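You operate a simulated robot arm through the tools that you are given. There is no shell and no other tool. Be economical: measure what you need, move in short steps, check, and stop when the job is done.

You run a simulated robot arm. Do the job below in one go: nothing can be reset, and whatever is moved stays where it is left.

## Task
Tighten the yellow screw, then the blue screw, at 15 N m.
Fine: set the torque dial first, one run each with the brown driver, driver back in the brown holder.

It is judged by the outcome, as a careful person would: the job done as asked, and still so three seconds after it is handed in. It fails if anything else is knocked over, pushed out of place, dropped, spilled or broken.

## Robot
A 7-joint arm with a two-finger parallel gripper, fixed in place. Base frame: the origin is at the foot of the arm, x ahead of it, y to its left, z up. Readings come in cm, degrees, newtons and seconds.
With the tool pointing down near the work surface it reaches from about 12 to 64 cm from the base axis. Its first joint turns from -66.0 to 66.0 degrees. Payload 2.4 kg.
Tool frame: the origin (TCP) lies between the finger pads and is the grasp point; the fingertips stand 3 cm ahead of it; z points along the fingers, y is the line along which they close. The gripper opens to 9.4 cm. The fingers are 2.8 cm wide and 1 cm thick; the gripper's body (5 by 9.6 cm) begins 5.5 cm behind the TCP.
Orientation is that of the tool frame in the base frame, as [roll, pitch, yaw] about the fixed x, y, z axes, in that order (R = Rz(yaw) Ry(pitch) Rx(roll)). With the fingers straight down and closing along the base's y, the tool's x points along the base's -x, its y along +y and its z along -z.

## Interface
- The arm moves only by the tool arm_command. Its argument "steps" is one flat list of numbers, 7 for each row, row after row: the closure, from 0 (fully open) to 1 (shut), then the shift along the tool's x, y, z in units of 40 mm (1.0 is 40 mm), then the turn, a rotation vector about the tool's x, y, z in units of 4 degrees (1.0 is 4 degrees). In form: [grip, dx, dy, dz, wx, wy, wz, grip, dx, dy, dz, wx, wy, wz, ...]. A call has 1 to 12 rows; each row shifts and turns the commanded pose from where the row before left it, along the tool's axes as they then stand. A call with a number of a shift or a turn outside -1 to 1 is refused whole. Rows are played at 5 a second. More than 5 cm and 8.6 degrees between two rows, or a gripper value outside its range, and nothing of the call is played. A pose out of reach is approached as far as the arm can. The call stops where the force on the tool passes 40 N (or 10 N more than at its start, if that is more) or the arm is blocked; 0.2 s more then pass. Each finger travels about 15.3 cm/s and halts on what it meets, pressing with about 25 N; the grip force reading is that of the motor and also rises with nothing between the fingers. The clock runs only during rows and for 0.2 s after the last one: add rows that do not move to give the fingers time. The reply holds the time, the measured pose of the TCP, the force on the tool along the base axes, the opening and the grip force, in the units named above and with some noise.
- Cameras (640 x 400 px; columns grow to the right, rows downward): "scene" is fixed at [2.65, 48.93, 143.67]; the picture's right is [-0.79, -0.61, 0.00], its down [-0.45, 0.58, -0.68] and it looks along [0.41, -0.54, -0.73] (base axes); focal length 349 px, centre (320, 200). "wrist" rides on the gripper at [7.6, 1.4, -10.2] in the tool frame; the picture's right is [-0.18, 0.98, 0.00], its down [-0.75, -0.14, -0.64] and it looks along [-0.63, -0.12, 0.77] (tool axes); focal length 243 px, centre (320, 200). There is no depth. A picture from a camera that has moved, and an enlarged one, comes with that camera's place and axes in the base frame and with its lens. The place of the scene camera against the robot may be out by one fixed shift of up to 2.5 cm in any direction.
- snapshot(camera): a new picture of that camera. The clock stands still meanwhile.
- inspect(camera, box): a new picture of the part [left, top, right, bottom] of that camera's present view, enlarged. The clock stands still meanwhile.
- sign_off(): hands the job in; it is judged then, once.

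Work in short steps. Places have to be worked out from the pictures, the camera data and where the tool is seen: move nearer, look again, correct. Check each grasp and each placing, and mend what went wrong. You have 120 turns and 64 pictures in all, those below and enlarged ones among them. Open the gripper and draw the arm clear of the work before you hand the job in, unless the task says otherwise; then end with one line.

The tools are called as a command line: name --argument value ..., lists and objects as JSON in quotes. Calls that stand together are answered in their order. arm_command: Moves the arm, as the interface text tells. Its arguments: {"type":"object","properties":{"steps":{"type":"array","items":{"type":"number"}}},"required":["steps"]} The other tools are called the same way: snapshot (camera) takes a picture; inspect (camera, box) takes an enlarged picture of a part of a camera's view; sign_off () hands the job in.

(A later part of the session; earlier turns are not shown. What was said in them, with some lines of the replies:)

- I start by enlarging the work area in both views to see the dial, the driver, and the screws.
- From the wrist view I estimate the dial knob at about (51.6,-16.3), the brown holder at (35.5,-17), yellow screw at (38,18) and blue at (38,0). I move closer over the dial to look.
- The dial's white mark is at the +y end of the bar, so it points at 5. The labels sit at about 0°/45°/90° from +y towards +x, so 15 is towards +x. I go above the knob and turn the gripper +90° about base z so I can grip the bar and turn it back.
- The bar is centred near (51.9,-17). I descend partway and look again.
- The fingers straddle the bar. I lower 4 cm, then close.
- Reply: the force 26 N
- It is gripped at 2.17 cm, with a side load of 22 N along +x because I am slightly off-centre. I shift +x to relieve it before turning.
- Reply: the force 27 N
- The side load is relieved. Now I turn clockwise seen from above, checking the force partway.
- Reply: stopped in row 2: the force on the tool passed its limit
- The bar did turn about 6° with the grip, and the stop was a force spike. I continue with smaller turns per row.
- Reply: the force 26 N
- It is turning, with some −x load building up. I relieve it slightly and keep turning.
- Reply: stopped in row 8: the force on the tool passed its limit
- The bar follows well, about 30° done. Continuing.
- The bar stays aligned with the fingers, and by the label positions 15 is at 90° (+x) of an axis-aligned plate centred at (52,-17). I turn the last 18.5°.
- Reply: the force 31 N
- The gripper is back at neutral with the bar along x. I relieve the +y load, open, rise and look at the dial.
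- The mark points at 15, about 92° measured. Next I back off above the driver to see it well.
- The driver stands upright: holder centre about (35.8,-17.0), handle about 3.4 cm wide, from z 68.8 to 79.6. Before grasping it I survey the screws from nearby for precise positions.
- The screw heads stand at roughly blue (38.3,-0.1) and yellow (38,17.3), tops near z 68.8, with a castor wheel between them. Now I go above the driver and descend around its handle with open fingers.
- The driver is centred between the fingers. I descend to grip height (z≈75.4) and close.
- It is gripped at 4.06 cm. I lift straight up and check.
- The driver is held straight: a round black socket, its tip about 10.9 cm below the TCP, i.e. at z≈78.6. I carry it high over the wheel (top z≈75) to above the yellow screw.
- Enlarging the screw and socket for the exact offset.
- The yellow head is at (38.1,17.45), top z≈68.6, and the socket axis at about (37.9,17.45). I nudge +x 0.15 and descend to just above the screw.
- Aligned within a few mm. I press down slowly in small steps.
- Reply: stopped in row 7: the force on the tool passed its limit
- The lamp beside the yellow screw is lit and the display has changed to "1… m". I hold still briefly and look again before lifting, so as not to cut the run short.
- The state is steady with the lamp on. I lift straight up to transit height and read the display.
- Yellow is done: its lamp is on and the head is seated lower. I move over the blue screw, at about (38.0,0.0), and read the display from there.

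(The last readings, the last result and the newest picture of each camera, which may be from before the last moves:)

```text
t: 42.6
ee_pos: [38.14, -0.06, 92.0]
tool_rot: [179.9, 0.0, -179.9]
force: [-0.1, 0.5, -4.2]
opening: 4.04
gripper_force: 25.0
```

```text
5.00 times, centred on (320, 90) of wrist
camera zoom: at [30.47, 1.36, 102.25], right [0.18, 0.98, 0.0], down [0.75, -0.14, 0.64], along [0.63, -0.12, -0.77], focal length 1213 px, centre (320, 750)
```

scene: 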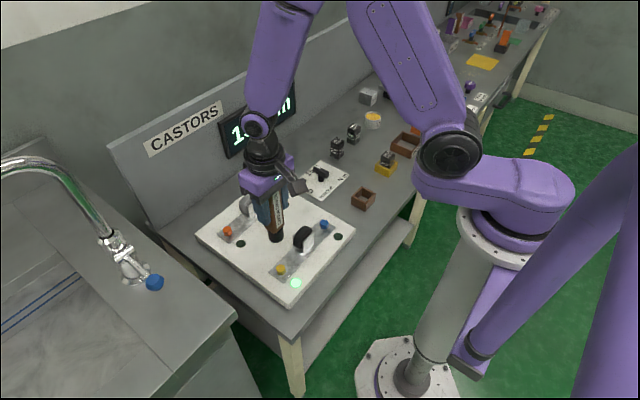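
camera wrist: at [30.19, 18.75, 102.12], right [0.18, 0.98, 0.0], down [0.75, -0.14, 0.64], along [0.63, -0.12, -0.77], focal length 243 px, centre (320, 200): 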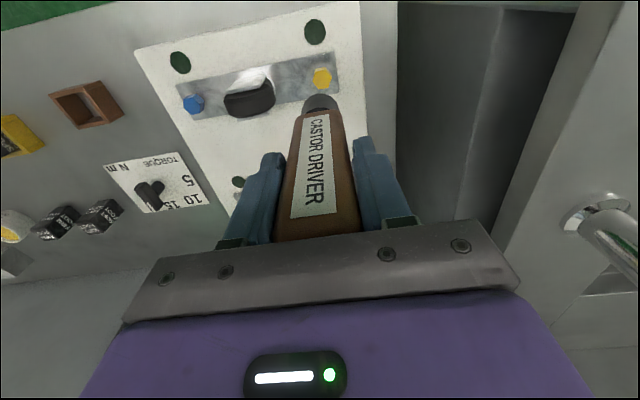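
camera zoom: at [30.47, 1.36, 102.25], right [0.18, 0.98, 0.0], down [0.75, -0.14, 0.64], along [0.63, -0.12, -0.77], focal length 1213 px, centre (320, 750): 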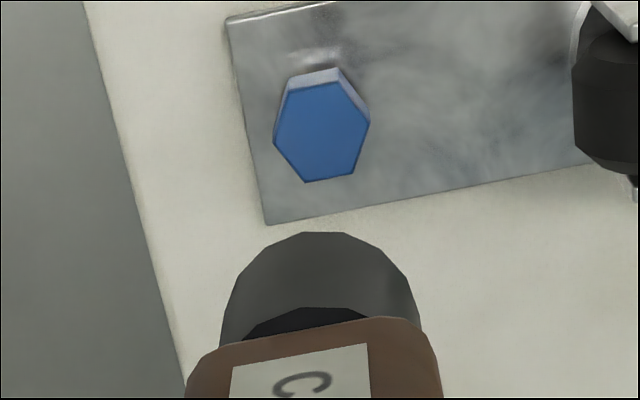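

The display reads "15 N m". The socket axis is within 2 mm of blue at (38.0,-0.07), and the driver has slid up about 0.5 cm in the grip, which is harmless. I descend to just above blue.

arm_command --steps '[1, 0.03, 0.01, 0.5, 0, 0, 0, 1, 0, 0, 0.7, 0, 0, 0, 1, 0, 0, 0.7, 0, 0, 0, 1, 0, 0, 0.65, 0, 0, 0, 1, 0, 0, 0, 0, 0, 0]'

inspect --camera "scene" --box '[230, 100, 370, 300]'

inspect --camera "wrist" --box '[250, 30, 390, 130]'

```text
t: 43.8
ee_pos: [38.16, -0.1, 81.58]
tool_rot: [179.9, 0.1, -179.9]
force: [0.6, -0.3, -3.7]
opening: 4.04
gripper_force: 25.0
```

```text
2.00 times, centred on (300, 200) of scene
camera zoom: at [2.65, 48.93, 143.67], right [-0.79, -0.61, 0.0], down [-0.45, 0.58, -0.68], along [0.41, -0.54, -0.73], focal length 698 px, centre (360, 200)
```

zoom: 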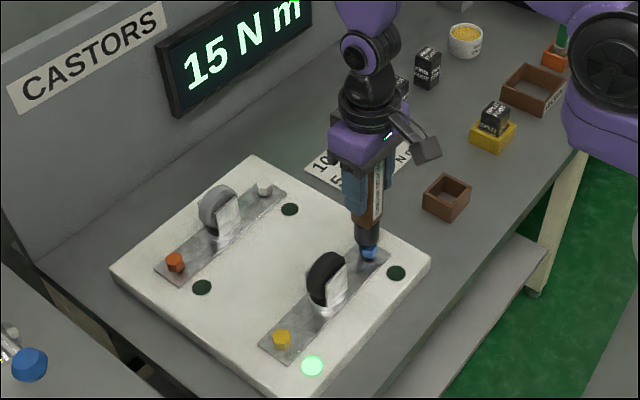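

```text
4.00 times, centred on (320, 80) of wrist
camera zoom: at [30.42, 1.44, 91.85], right [0.18, 0.98, 0.0], down [0.75, -0.14, 0.64], along [0.63, -0.12, -0.77], focal length 970 px, centre (320, 680)
```

zoom: 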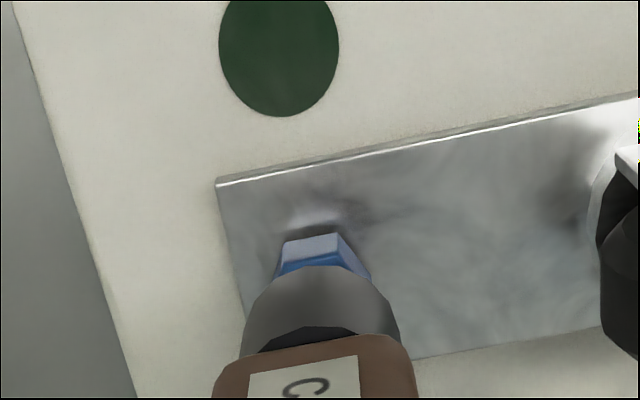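

Aligned over blue. I press down slowly and stop on contact force.

arm_command --steps '[1, 0.03, 0, 0.1, 0, 0, 0, 1, 0, 0, 0.1, 0, 0, 0, 1, 0, 0, 0.08, 0, 0, 0, 1, 0, 0, 0.08, 0, 0, 0, 1, 0, 0, 0.05, 0, 0, 0, 1, 0, 0, 0.05, 0, 0, 0, 1, 0, 0, 0.05, 0, 0, 0, 1, 0, 0, 0.05, 0, 0, 0, 1, 0, 0, 0.05, 0, 0, 0, 1, 0, 0, 0.05, 0, 0, 0]'

inspect --camera "scene" --box '[230, 100, 370, 300]'

```text
t: 45.3
ee_pos: [37.97, -0.05, 79.97]
tool_rot: [179.9, 0.2, -179.9]
force: [-1.4, 0.2, 8.3]
opening: 4.03
gripper_force: 24.6
stopped in row 7: the force on the tool passed its limit (the readings are from after the stop); the commanded pose is now the measured one
```

```text
2.00 times, centred on (300, 200) of scene
camera zoom: at [2.63, 48.93, 143.67], right [-0.79, -0.61, 0.0], down [-0.45, 0.58, -0.68], along [0.41, -0.54, -0.73], focal length 698 px, centre (360, 200)
```

zoom: 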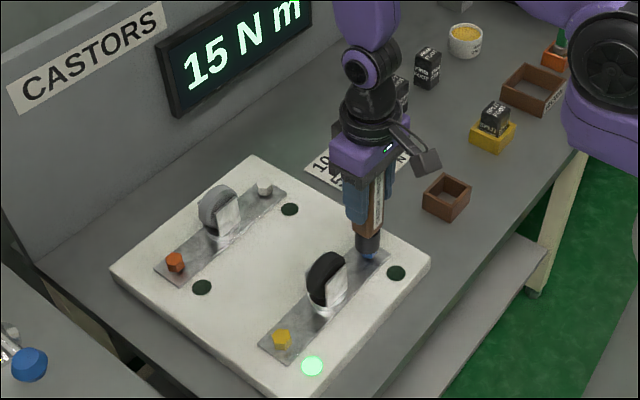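

Contact is made but the blue lamp is still dark. I press a little further in tiny steps and check.

arm_command --steps '[1, 0, 0, 0.03, 0, 0, 0, 1, 0, 0, 0.03, 0, 0, 0, 1, 0, 0, 0.03, 0, 0, 0, 1, 0, 0, 0.03, 0, 0, 0, 1, 0, 0, 0.03, 0, 0, 0]'

inspect --camera "scene" --box '[230, 100, 370, 300]'

```text
t: 45.7
ee_pos: [37.97, 0.02, 79.99]
tool_rot: [179.9, 0.2, -179.9]
force: [-1.9, -0.2, 7.8]
opening: 4.02
gripper_force: 25.0
stopped in row 2: the force on the tool passed its limit (the readings are from after the stop); the commanded pose is now the measured one
```

```text
2.00 times, centred on (300, 200) of scene
camera zoom: at [2.63, 48.93, 143.67], right [-0.79, -0.61, 0.0], down [-0.45, 0.58, -0.68], along [0.41, -0.54, -0.73], focal length 698 px, centre (360, 200)
```

zoom: 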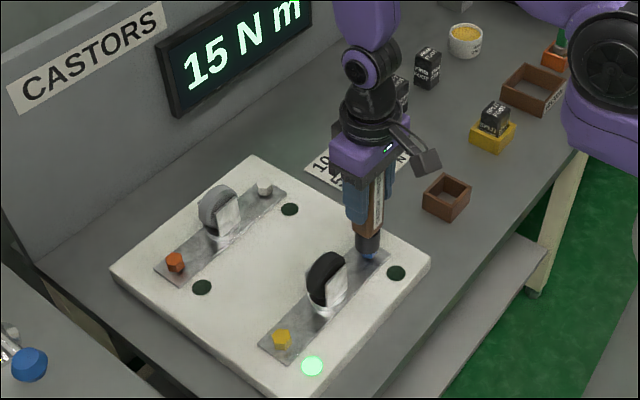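

The force trips too fast for a sustained press. I apply one much smaller push and hold it.

arm_command --steps '[1, 0, 0, 0.012, 0, 0, 0, 1, 0, 0, 0, 0, 0, 0, 1, 0, 0, 0, 0, 0, 0, 1, 0, 0, 0, 0, 0, 0, 1, 0, 0, 0, 0, 0, 0]'

inspect --camera "scene" --box '[280, 180, 370, 300]'

```text
t: 46.3
ee_pos: [38.08, 0.09, 80.01]
tool_rot: [179.9, 0.2, 180.0]
force: [-1.3, -0.4, 7.6]
opening: 4.03
gripper_force: 24.9
stopped in row 2: the force on the tool passed its limit (the readings are from after the stop); the commanded pose is now the measured one
```

```text
3.33 times, centred on (325, 240) of scene
camera zoom: at [2.63, 48.93, 143.67], right [-0.79, -0.61, 0.0], down [-0.45, 0.58, -0.68], along [0.41, -0.54, -0.73], focal length 1163 px, centre (303, 67)
```

zoom: 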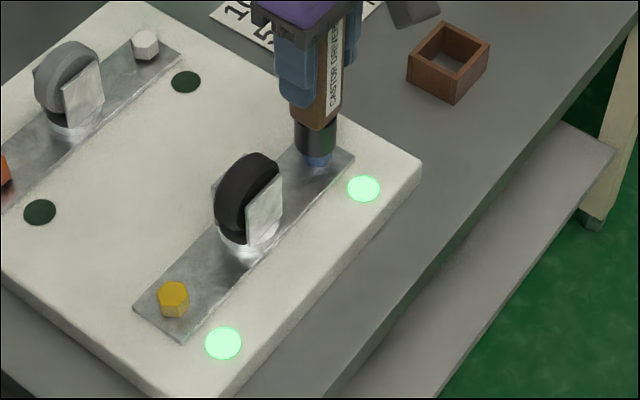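

Both lamps are lit, so blue has run. I lift off straight and look at how the driver now sits in the grip.

arm_command --steps '[1, 0, 0, -0.3, 0, 0, 0, 1, 0, 0, -0.6, 0, 0, 0, 1, 0, 0, -0.7, 0, 0, 0, 1, 0, 0, -0.7, 0, 0, 0, 1, 0, 0, -0.5, 0, 0, 0, 1, 0, 0, 0, 0, 0, 0]'

inspect --camera "wrist" --box '[250, 50, 390, 150]'

inspect --camera "scene" --box '[220, 80, 380, 300]'

```text
t: 47.7
ee_pos: [37.87, 0.12, 91.03]
tool_rot: [180.0, 0.2, -180.0]
force: [0.1, -0.3, -5.3]
opening: 4.05
gripper_force: 25.3
```

```text
4.00 times, centred on (320, 100) of wrist
camera zoom: at [30.18, 1.55, 101.33], right [0.18, 0.98, 0.0], down [0.75, -0.14, 0.64], along [0.63, -0.12, -0.76], focal length 970 px, centre (320, 600)
```

zoom: 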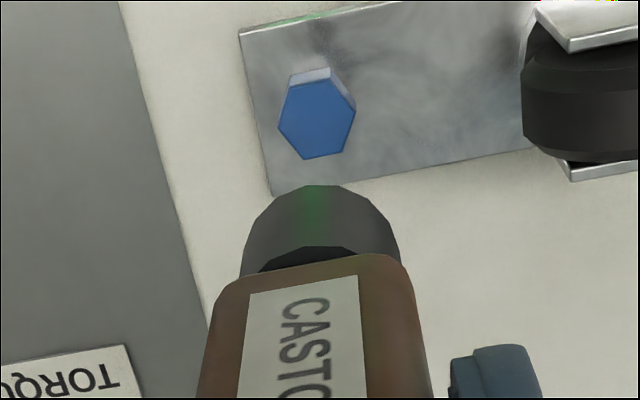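

```text
1.82 times, centred on (300, 190) of scene
camera zoom: at [2.65, 48.93, 143.67], right [-0.79, -0.61, 0.0], down [-0.45, 0.58, -0.68], along [0.41, -0.54, -0.73], focal length 635 px, centre (356, 218)
```

zoom: 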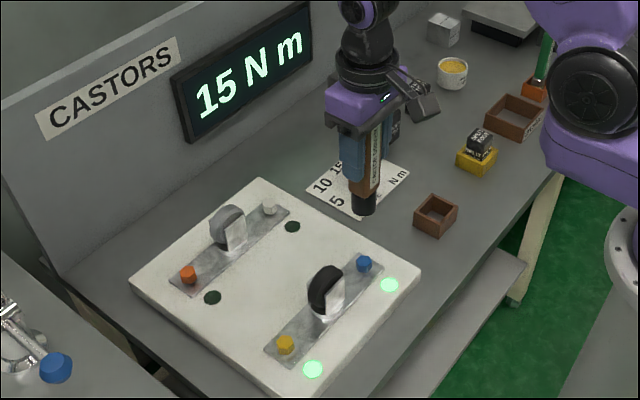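

The display still reads 15 N m with both lamps lit. The driver sits straight, slid up only about 0.4 cm. I carry it over the brown holder at (35.85,-17.05).

arm_command --steps '[1, 0.1, -0.858, 0, 0, 0, 0, 1, 0.1, -0.858, 0, 0, 0, 0, 1, 0.1, -0.858, 0, 0, 0, 0, 1, 0.1, -0.858, 0, 0, 0, 0, 1, 0.1, -0.858, 0, 0, 0, 0, 1, 0, 0, 0, 0, 0, 0]'

arm_command --steps '[1, 0, 0, 0.7, 0, 0, 0, 1, 0, 0, 0.7, 0, 0, 0, 1, 0, 0, 0.6, 0, 0, 0, 1, 0, 0, 0, 0, 0, 0]'

inspect --camera "wrist" --box '[250, 50, 390, 150]'

inspect --camera "scene" --box '[310, 130, 410, 220]'

```text
t: 49.1
ee_pos: [36.12, -17.33, 91.06]
tool_rot: [179.9, 0.2, -180.0]
force: [0.8, -0.9, -3.4]
opening: 4.02
gripper_force: 24.6
```

```text
t: 50.1
ee_pos: [35.88, -17.13, 83.12]
tool_rot: [-180.0, 0.1, -179.9]
force: [-0.8, 0.3, -4.5]
opening: 4.03
gripper_force: 24.9
```

```text
4.00 times, centred on (320, 100) of wrist
camera zoom: at [28.22, -15.75, 93.37], right [0.18, 0.98, 0.0], down [0.75, -0.14, 0.64], along [0.63, -0.12, -0.76], focal length 970 px, centre (320, 600)
```

zoom: 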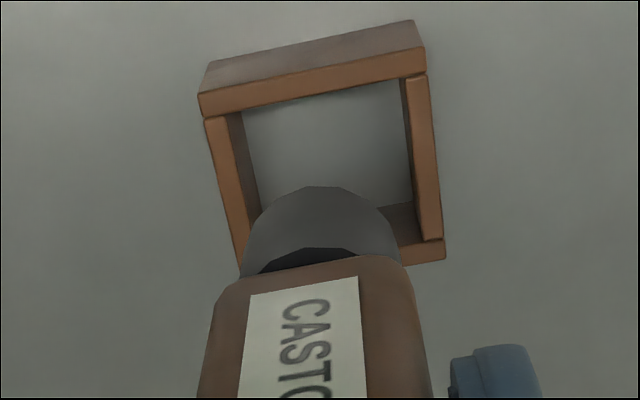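

```text
4.44 times, centred on (360, 175) of scene
camera zoom: at [2.65, 48.92, 143.67], right [-0.79, -0.61, 0.0], down [-0.45, 0.58, -0.68], along [0.41, -0.54, -0.73], focal length 1551 px, centre (142, 311)
```

zoom: 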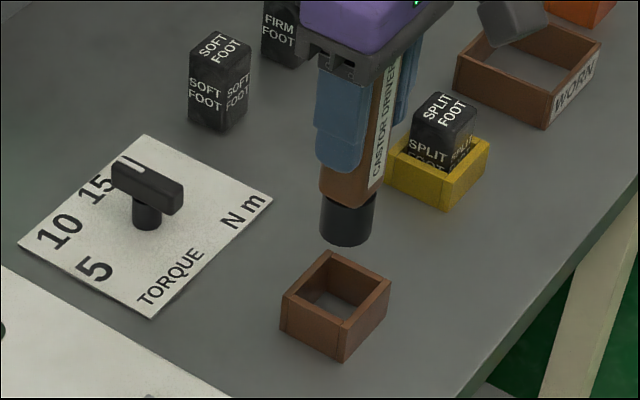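

The socket is within ~2 mm of the holder centre at (35.75,-17.0). I correct slightly and lower it in, the last part slowly until contact.

arm_command --steps '[1, 0.05, 0.03, 0.3, 0, 0, 0, 1, 0, 0, 0.3, 0, 0, 0, 1, 0, 0, 0.3, 0, 0, 0, 1, 0, 0, 0.3, 0, 0, 0, 1, 0, 0, 0.3, 0, 0, 0, 1, 0, 0, 0.2, 0, 0, 0, 1, 0, 0, 0.1, 0, 0, 0, 1, 0, 0, 0.05, 0, 0, 0, 1, 0, 0, 0.05, 0, 0, 0, 1, 0, 0, 0.05, 0, 0, 0, 1, 0, 0, 0.05, 0, 0, 0, 1, 0, 0, 0.05, 0, 0, 0]'

inspect --camera "scene" --box '[310, 130, 410, 220]'

```text
t: 52.7
ee_pos: [35.85, -16.98, 74.99]
tool_rot: [179.9, 0.3, -179.9]
force: [0.1, 0.9, -3.9]
opening: 4.04
gripper_force: 24.8
```

```text
4.44 times, centred on (360, 175) of scene
camera zoom: at [2.65, 48.92, 143.67], right [-0.79, -0.61, 0.0], down [-0.45, 0.58, -0.68], along [0.41, -0.54, -0.73], focal length 1551 px, centre (142, 311)
```

zoom: 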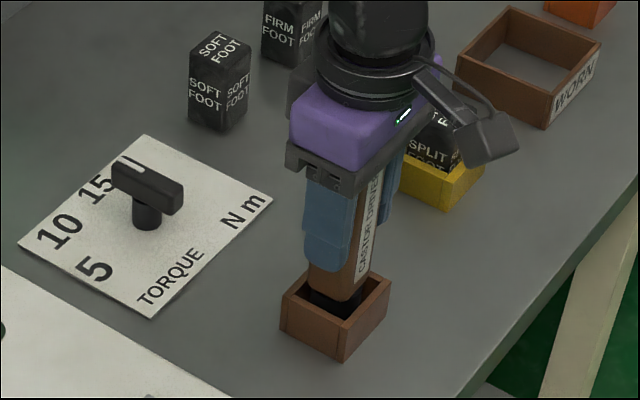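

The socket is inside the holder but not yet on the bottom, since the force still shows the full weight. I lower further until the force changes.

arm_command --steps '[1, 0, 0, 0.04, 0, 0, 0, 1, 0, 0, 0.03, 0, 0, 0, 1, 0, 0, 0.03, 0, 0, 0]'

```text
t: 53.5
ee_pos: [35.83, -16.9, 74.58]
tool_rot: [179.9, 0.3, -179.9]
force: [0.9, -0.7, -3.9]
opening: 4.03
gripper_force: 24.6
```

arm_command --steps '[1, 0, 0, 0.03, 0, 0, 0, 1, 0, 0, 0.02, 0, 0, 0, 1, 0, 0, 0.02, 0, 0, 0]'

```text
t: 54.2
ee_pos: [35.85, -16.95, 74.31]
tool_rot: [180.0, 0.3, -179.9]
force: [-0.8, 0.7, 9.6]
opening: 4.03
gripper_force: 24.9
stopped in row 3: the force on the tool passed its limit (the readings are from after the stop); the commanded pose is now the measured one
```

It has touched bottom at TCP z≈74.3. I open the fingers in steps and check that the driver stands on its own.

arm_command --steps '[0.55, 0, 0, 0, 0, 0, 0, 0.4, 0, 0, 0, 0, 0, 0, 0.25, 0, 0, 0, 0, 0, 0, 0.25, 0, 0, 0, 0, 0, 0]'

inspect --camera "scene" --box '[310, 130, 410, 220]'

```text
t: 55.2
ee_pos: [35.8, -17.01, 74.28]
tool_rot: [-180.0, 0.3, -179.9]
force: [-1.9, 1.4, 20.7]
opening: 7.05
gripper_force: 0.1
```

```text
4.44 times, centred on (360, 175) of scene
camera zoom: at [2.62, 48.94, 143.66], right [-0.79, -0.61, 0.0], down [-0.45, 0.58, -0.68], along [0.41, -0.54, -0.73], focal length 1551 px, centre (142, 311)
```

zoom: 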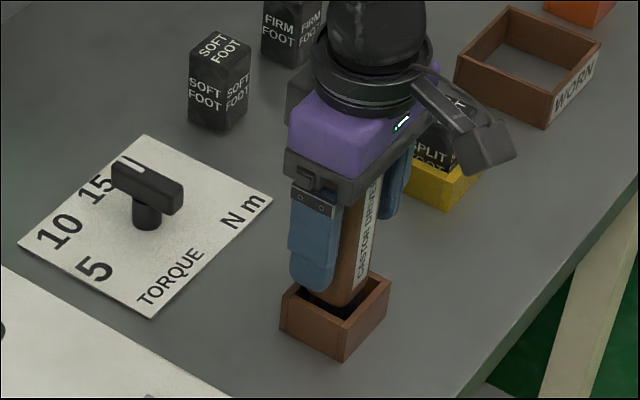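

The driver stands upright in the holder; the 20 N is the gripper body touching the handle's top. I rise straight up, slowly at first.

arm_command --steps '[0.25, 0, 0, -0.1, 0, 0, 0, 0.2, 0, 0, -0.2, 0, 0, 0, 0.2, 0, 0, -0.5, 0, 0, 0, 0.2, 0, 0, -0.8, 0, 0, 0, 0.2, 0, 0, -0.9, 0, 0, 0, 0.2, 0, 0, -0.9, 0, 0, 0, 0.2, 0, 0, -0.9, 0, 0, 0, 0.2, 0, 0, 0, 0, 0, 0]'

snapshot --camera "scene"

inspect --camera "scene" --box '[220, 80, 400, 300]'

```text
t: 57.0
ee_pos: [35.65, -17.0, 91.69]
tool_rot: [179.9, 0.3, -179.9]
force: [-0.1, 0.4, 0.4]
opening: 7.5
gripper_force: 0.0
```

```text
12 pictures are left
```

scene: 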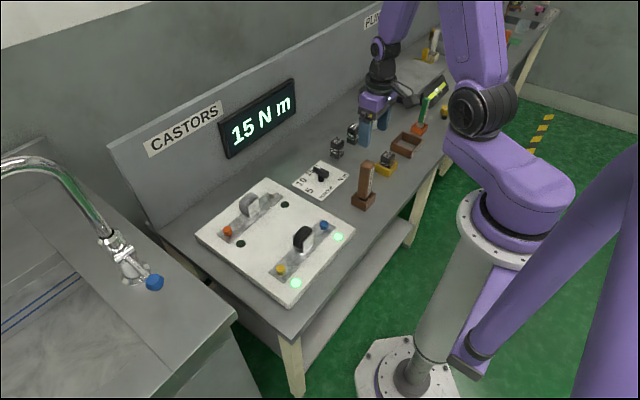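

```text
1.82 times, centred on (310, 190) of scene
camera zoom: at [2.64, 48.93, 143.67], right [-0.79, -0.61, 0.0], down [-0.45, 0.58, -0.68], along [0.41, -0.54, -0.73], focal length 635 px, centre (338, 218)
```

zoom: 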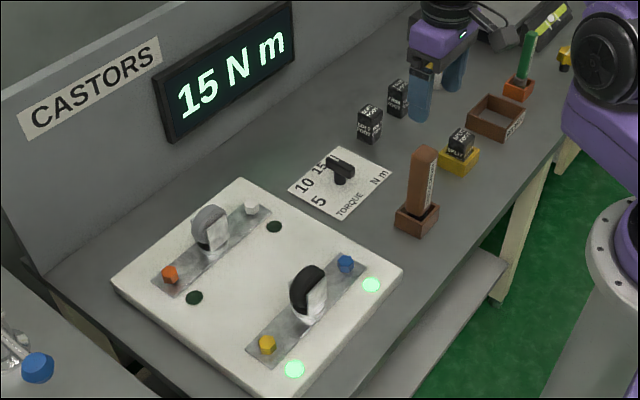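

The driver stands in its brown holder, both lamps are lit, the display reads 15 N m, and nothing else has moved. I raise the arm a little more and wait for things to settle.

arm_command --steps '[0, 0, 0, -0.9, 0, 0, 0, 0, 0, 0.5, -0.9, 0, 0, 0, 0, 0, 0.5, -0.9, 0, 0, 0, 0, 0, 0, 0, 0, 0, 0]'

inspect --camera "scene" --box '[220, 80, 400, 300]'

```text
t: 58.0
ee_pos: [35.85, -13.12, 102.45]
tool_rot: [179.9, 0.3, -179.9]
force: [-0.6, 0.7, 0.7]
opening: 9.42
gripper_force: 0.0
```

```text
1.82 times, centred on (310, 190) of scene
camera zoom: at [2.64, 48.93, 143.67], right [-0.79, -0.61, 0.0], down [-0.45, 0.58, -0.68], along [0.41, -0.54, -0.73], focal length 635 px, centre (338, 218)
```

zoom: 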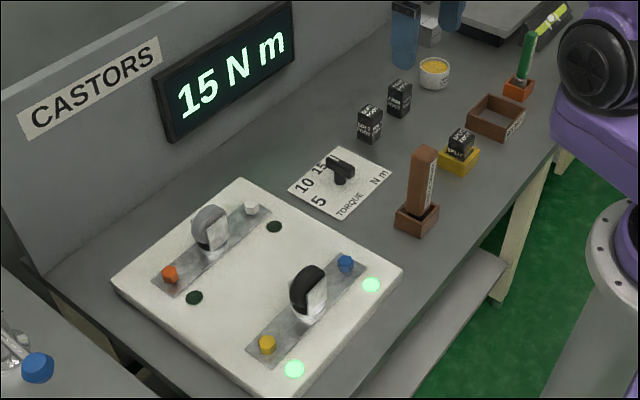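

Everything is stable, so I hand the job in.

sign_off

```text
The job is handed in.
```

I set the dial to 15 N m, then tightened the yellow screw and after it the blue one; both lamps are lit, the display reads 15 N m, and the brown driver is back in its holder. The blue screw's lamp lit only on the third light press, with the driver kept on the screw.
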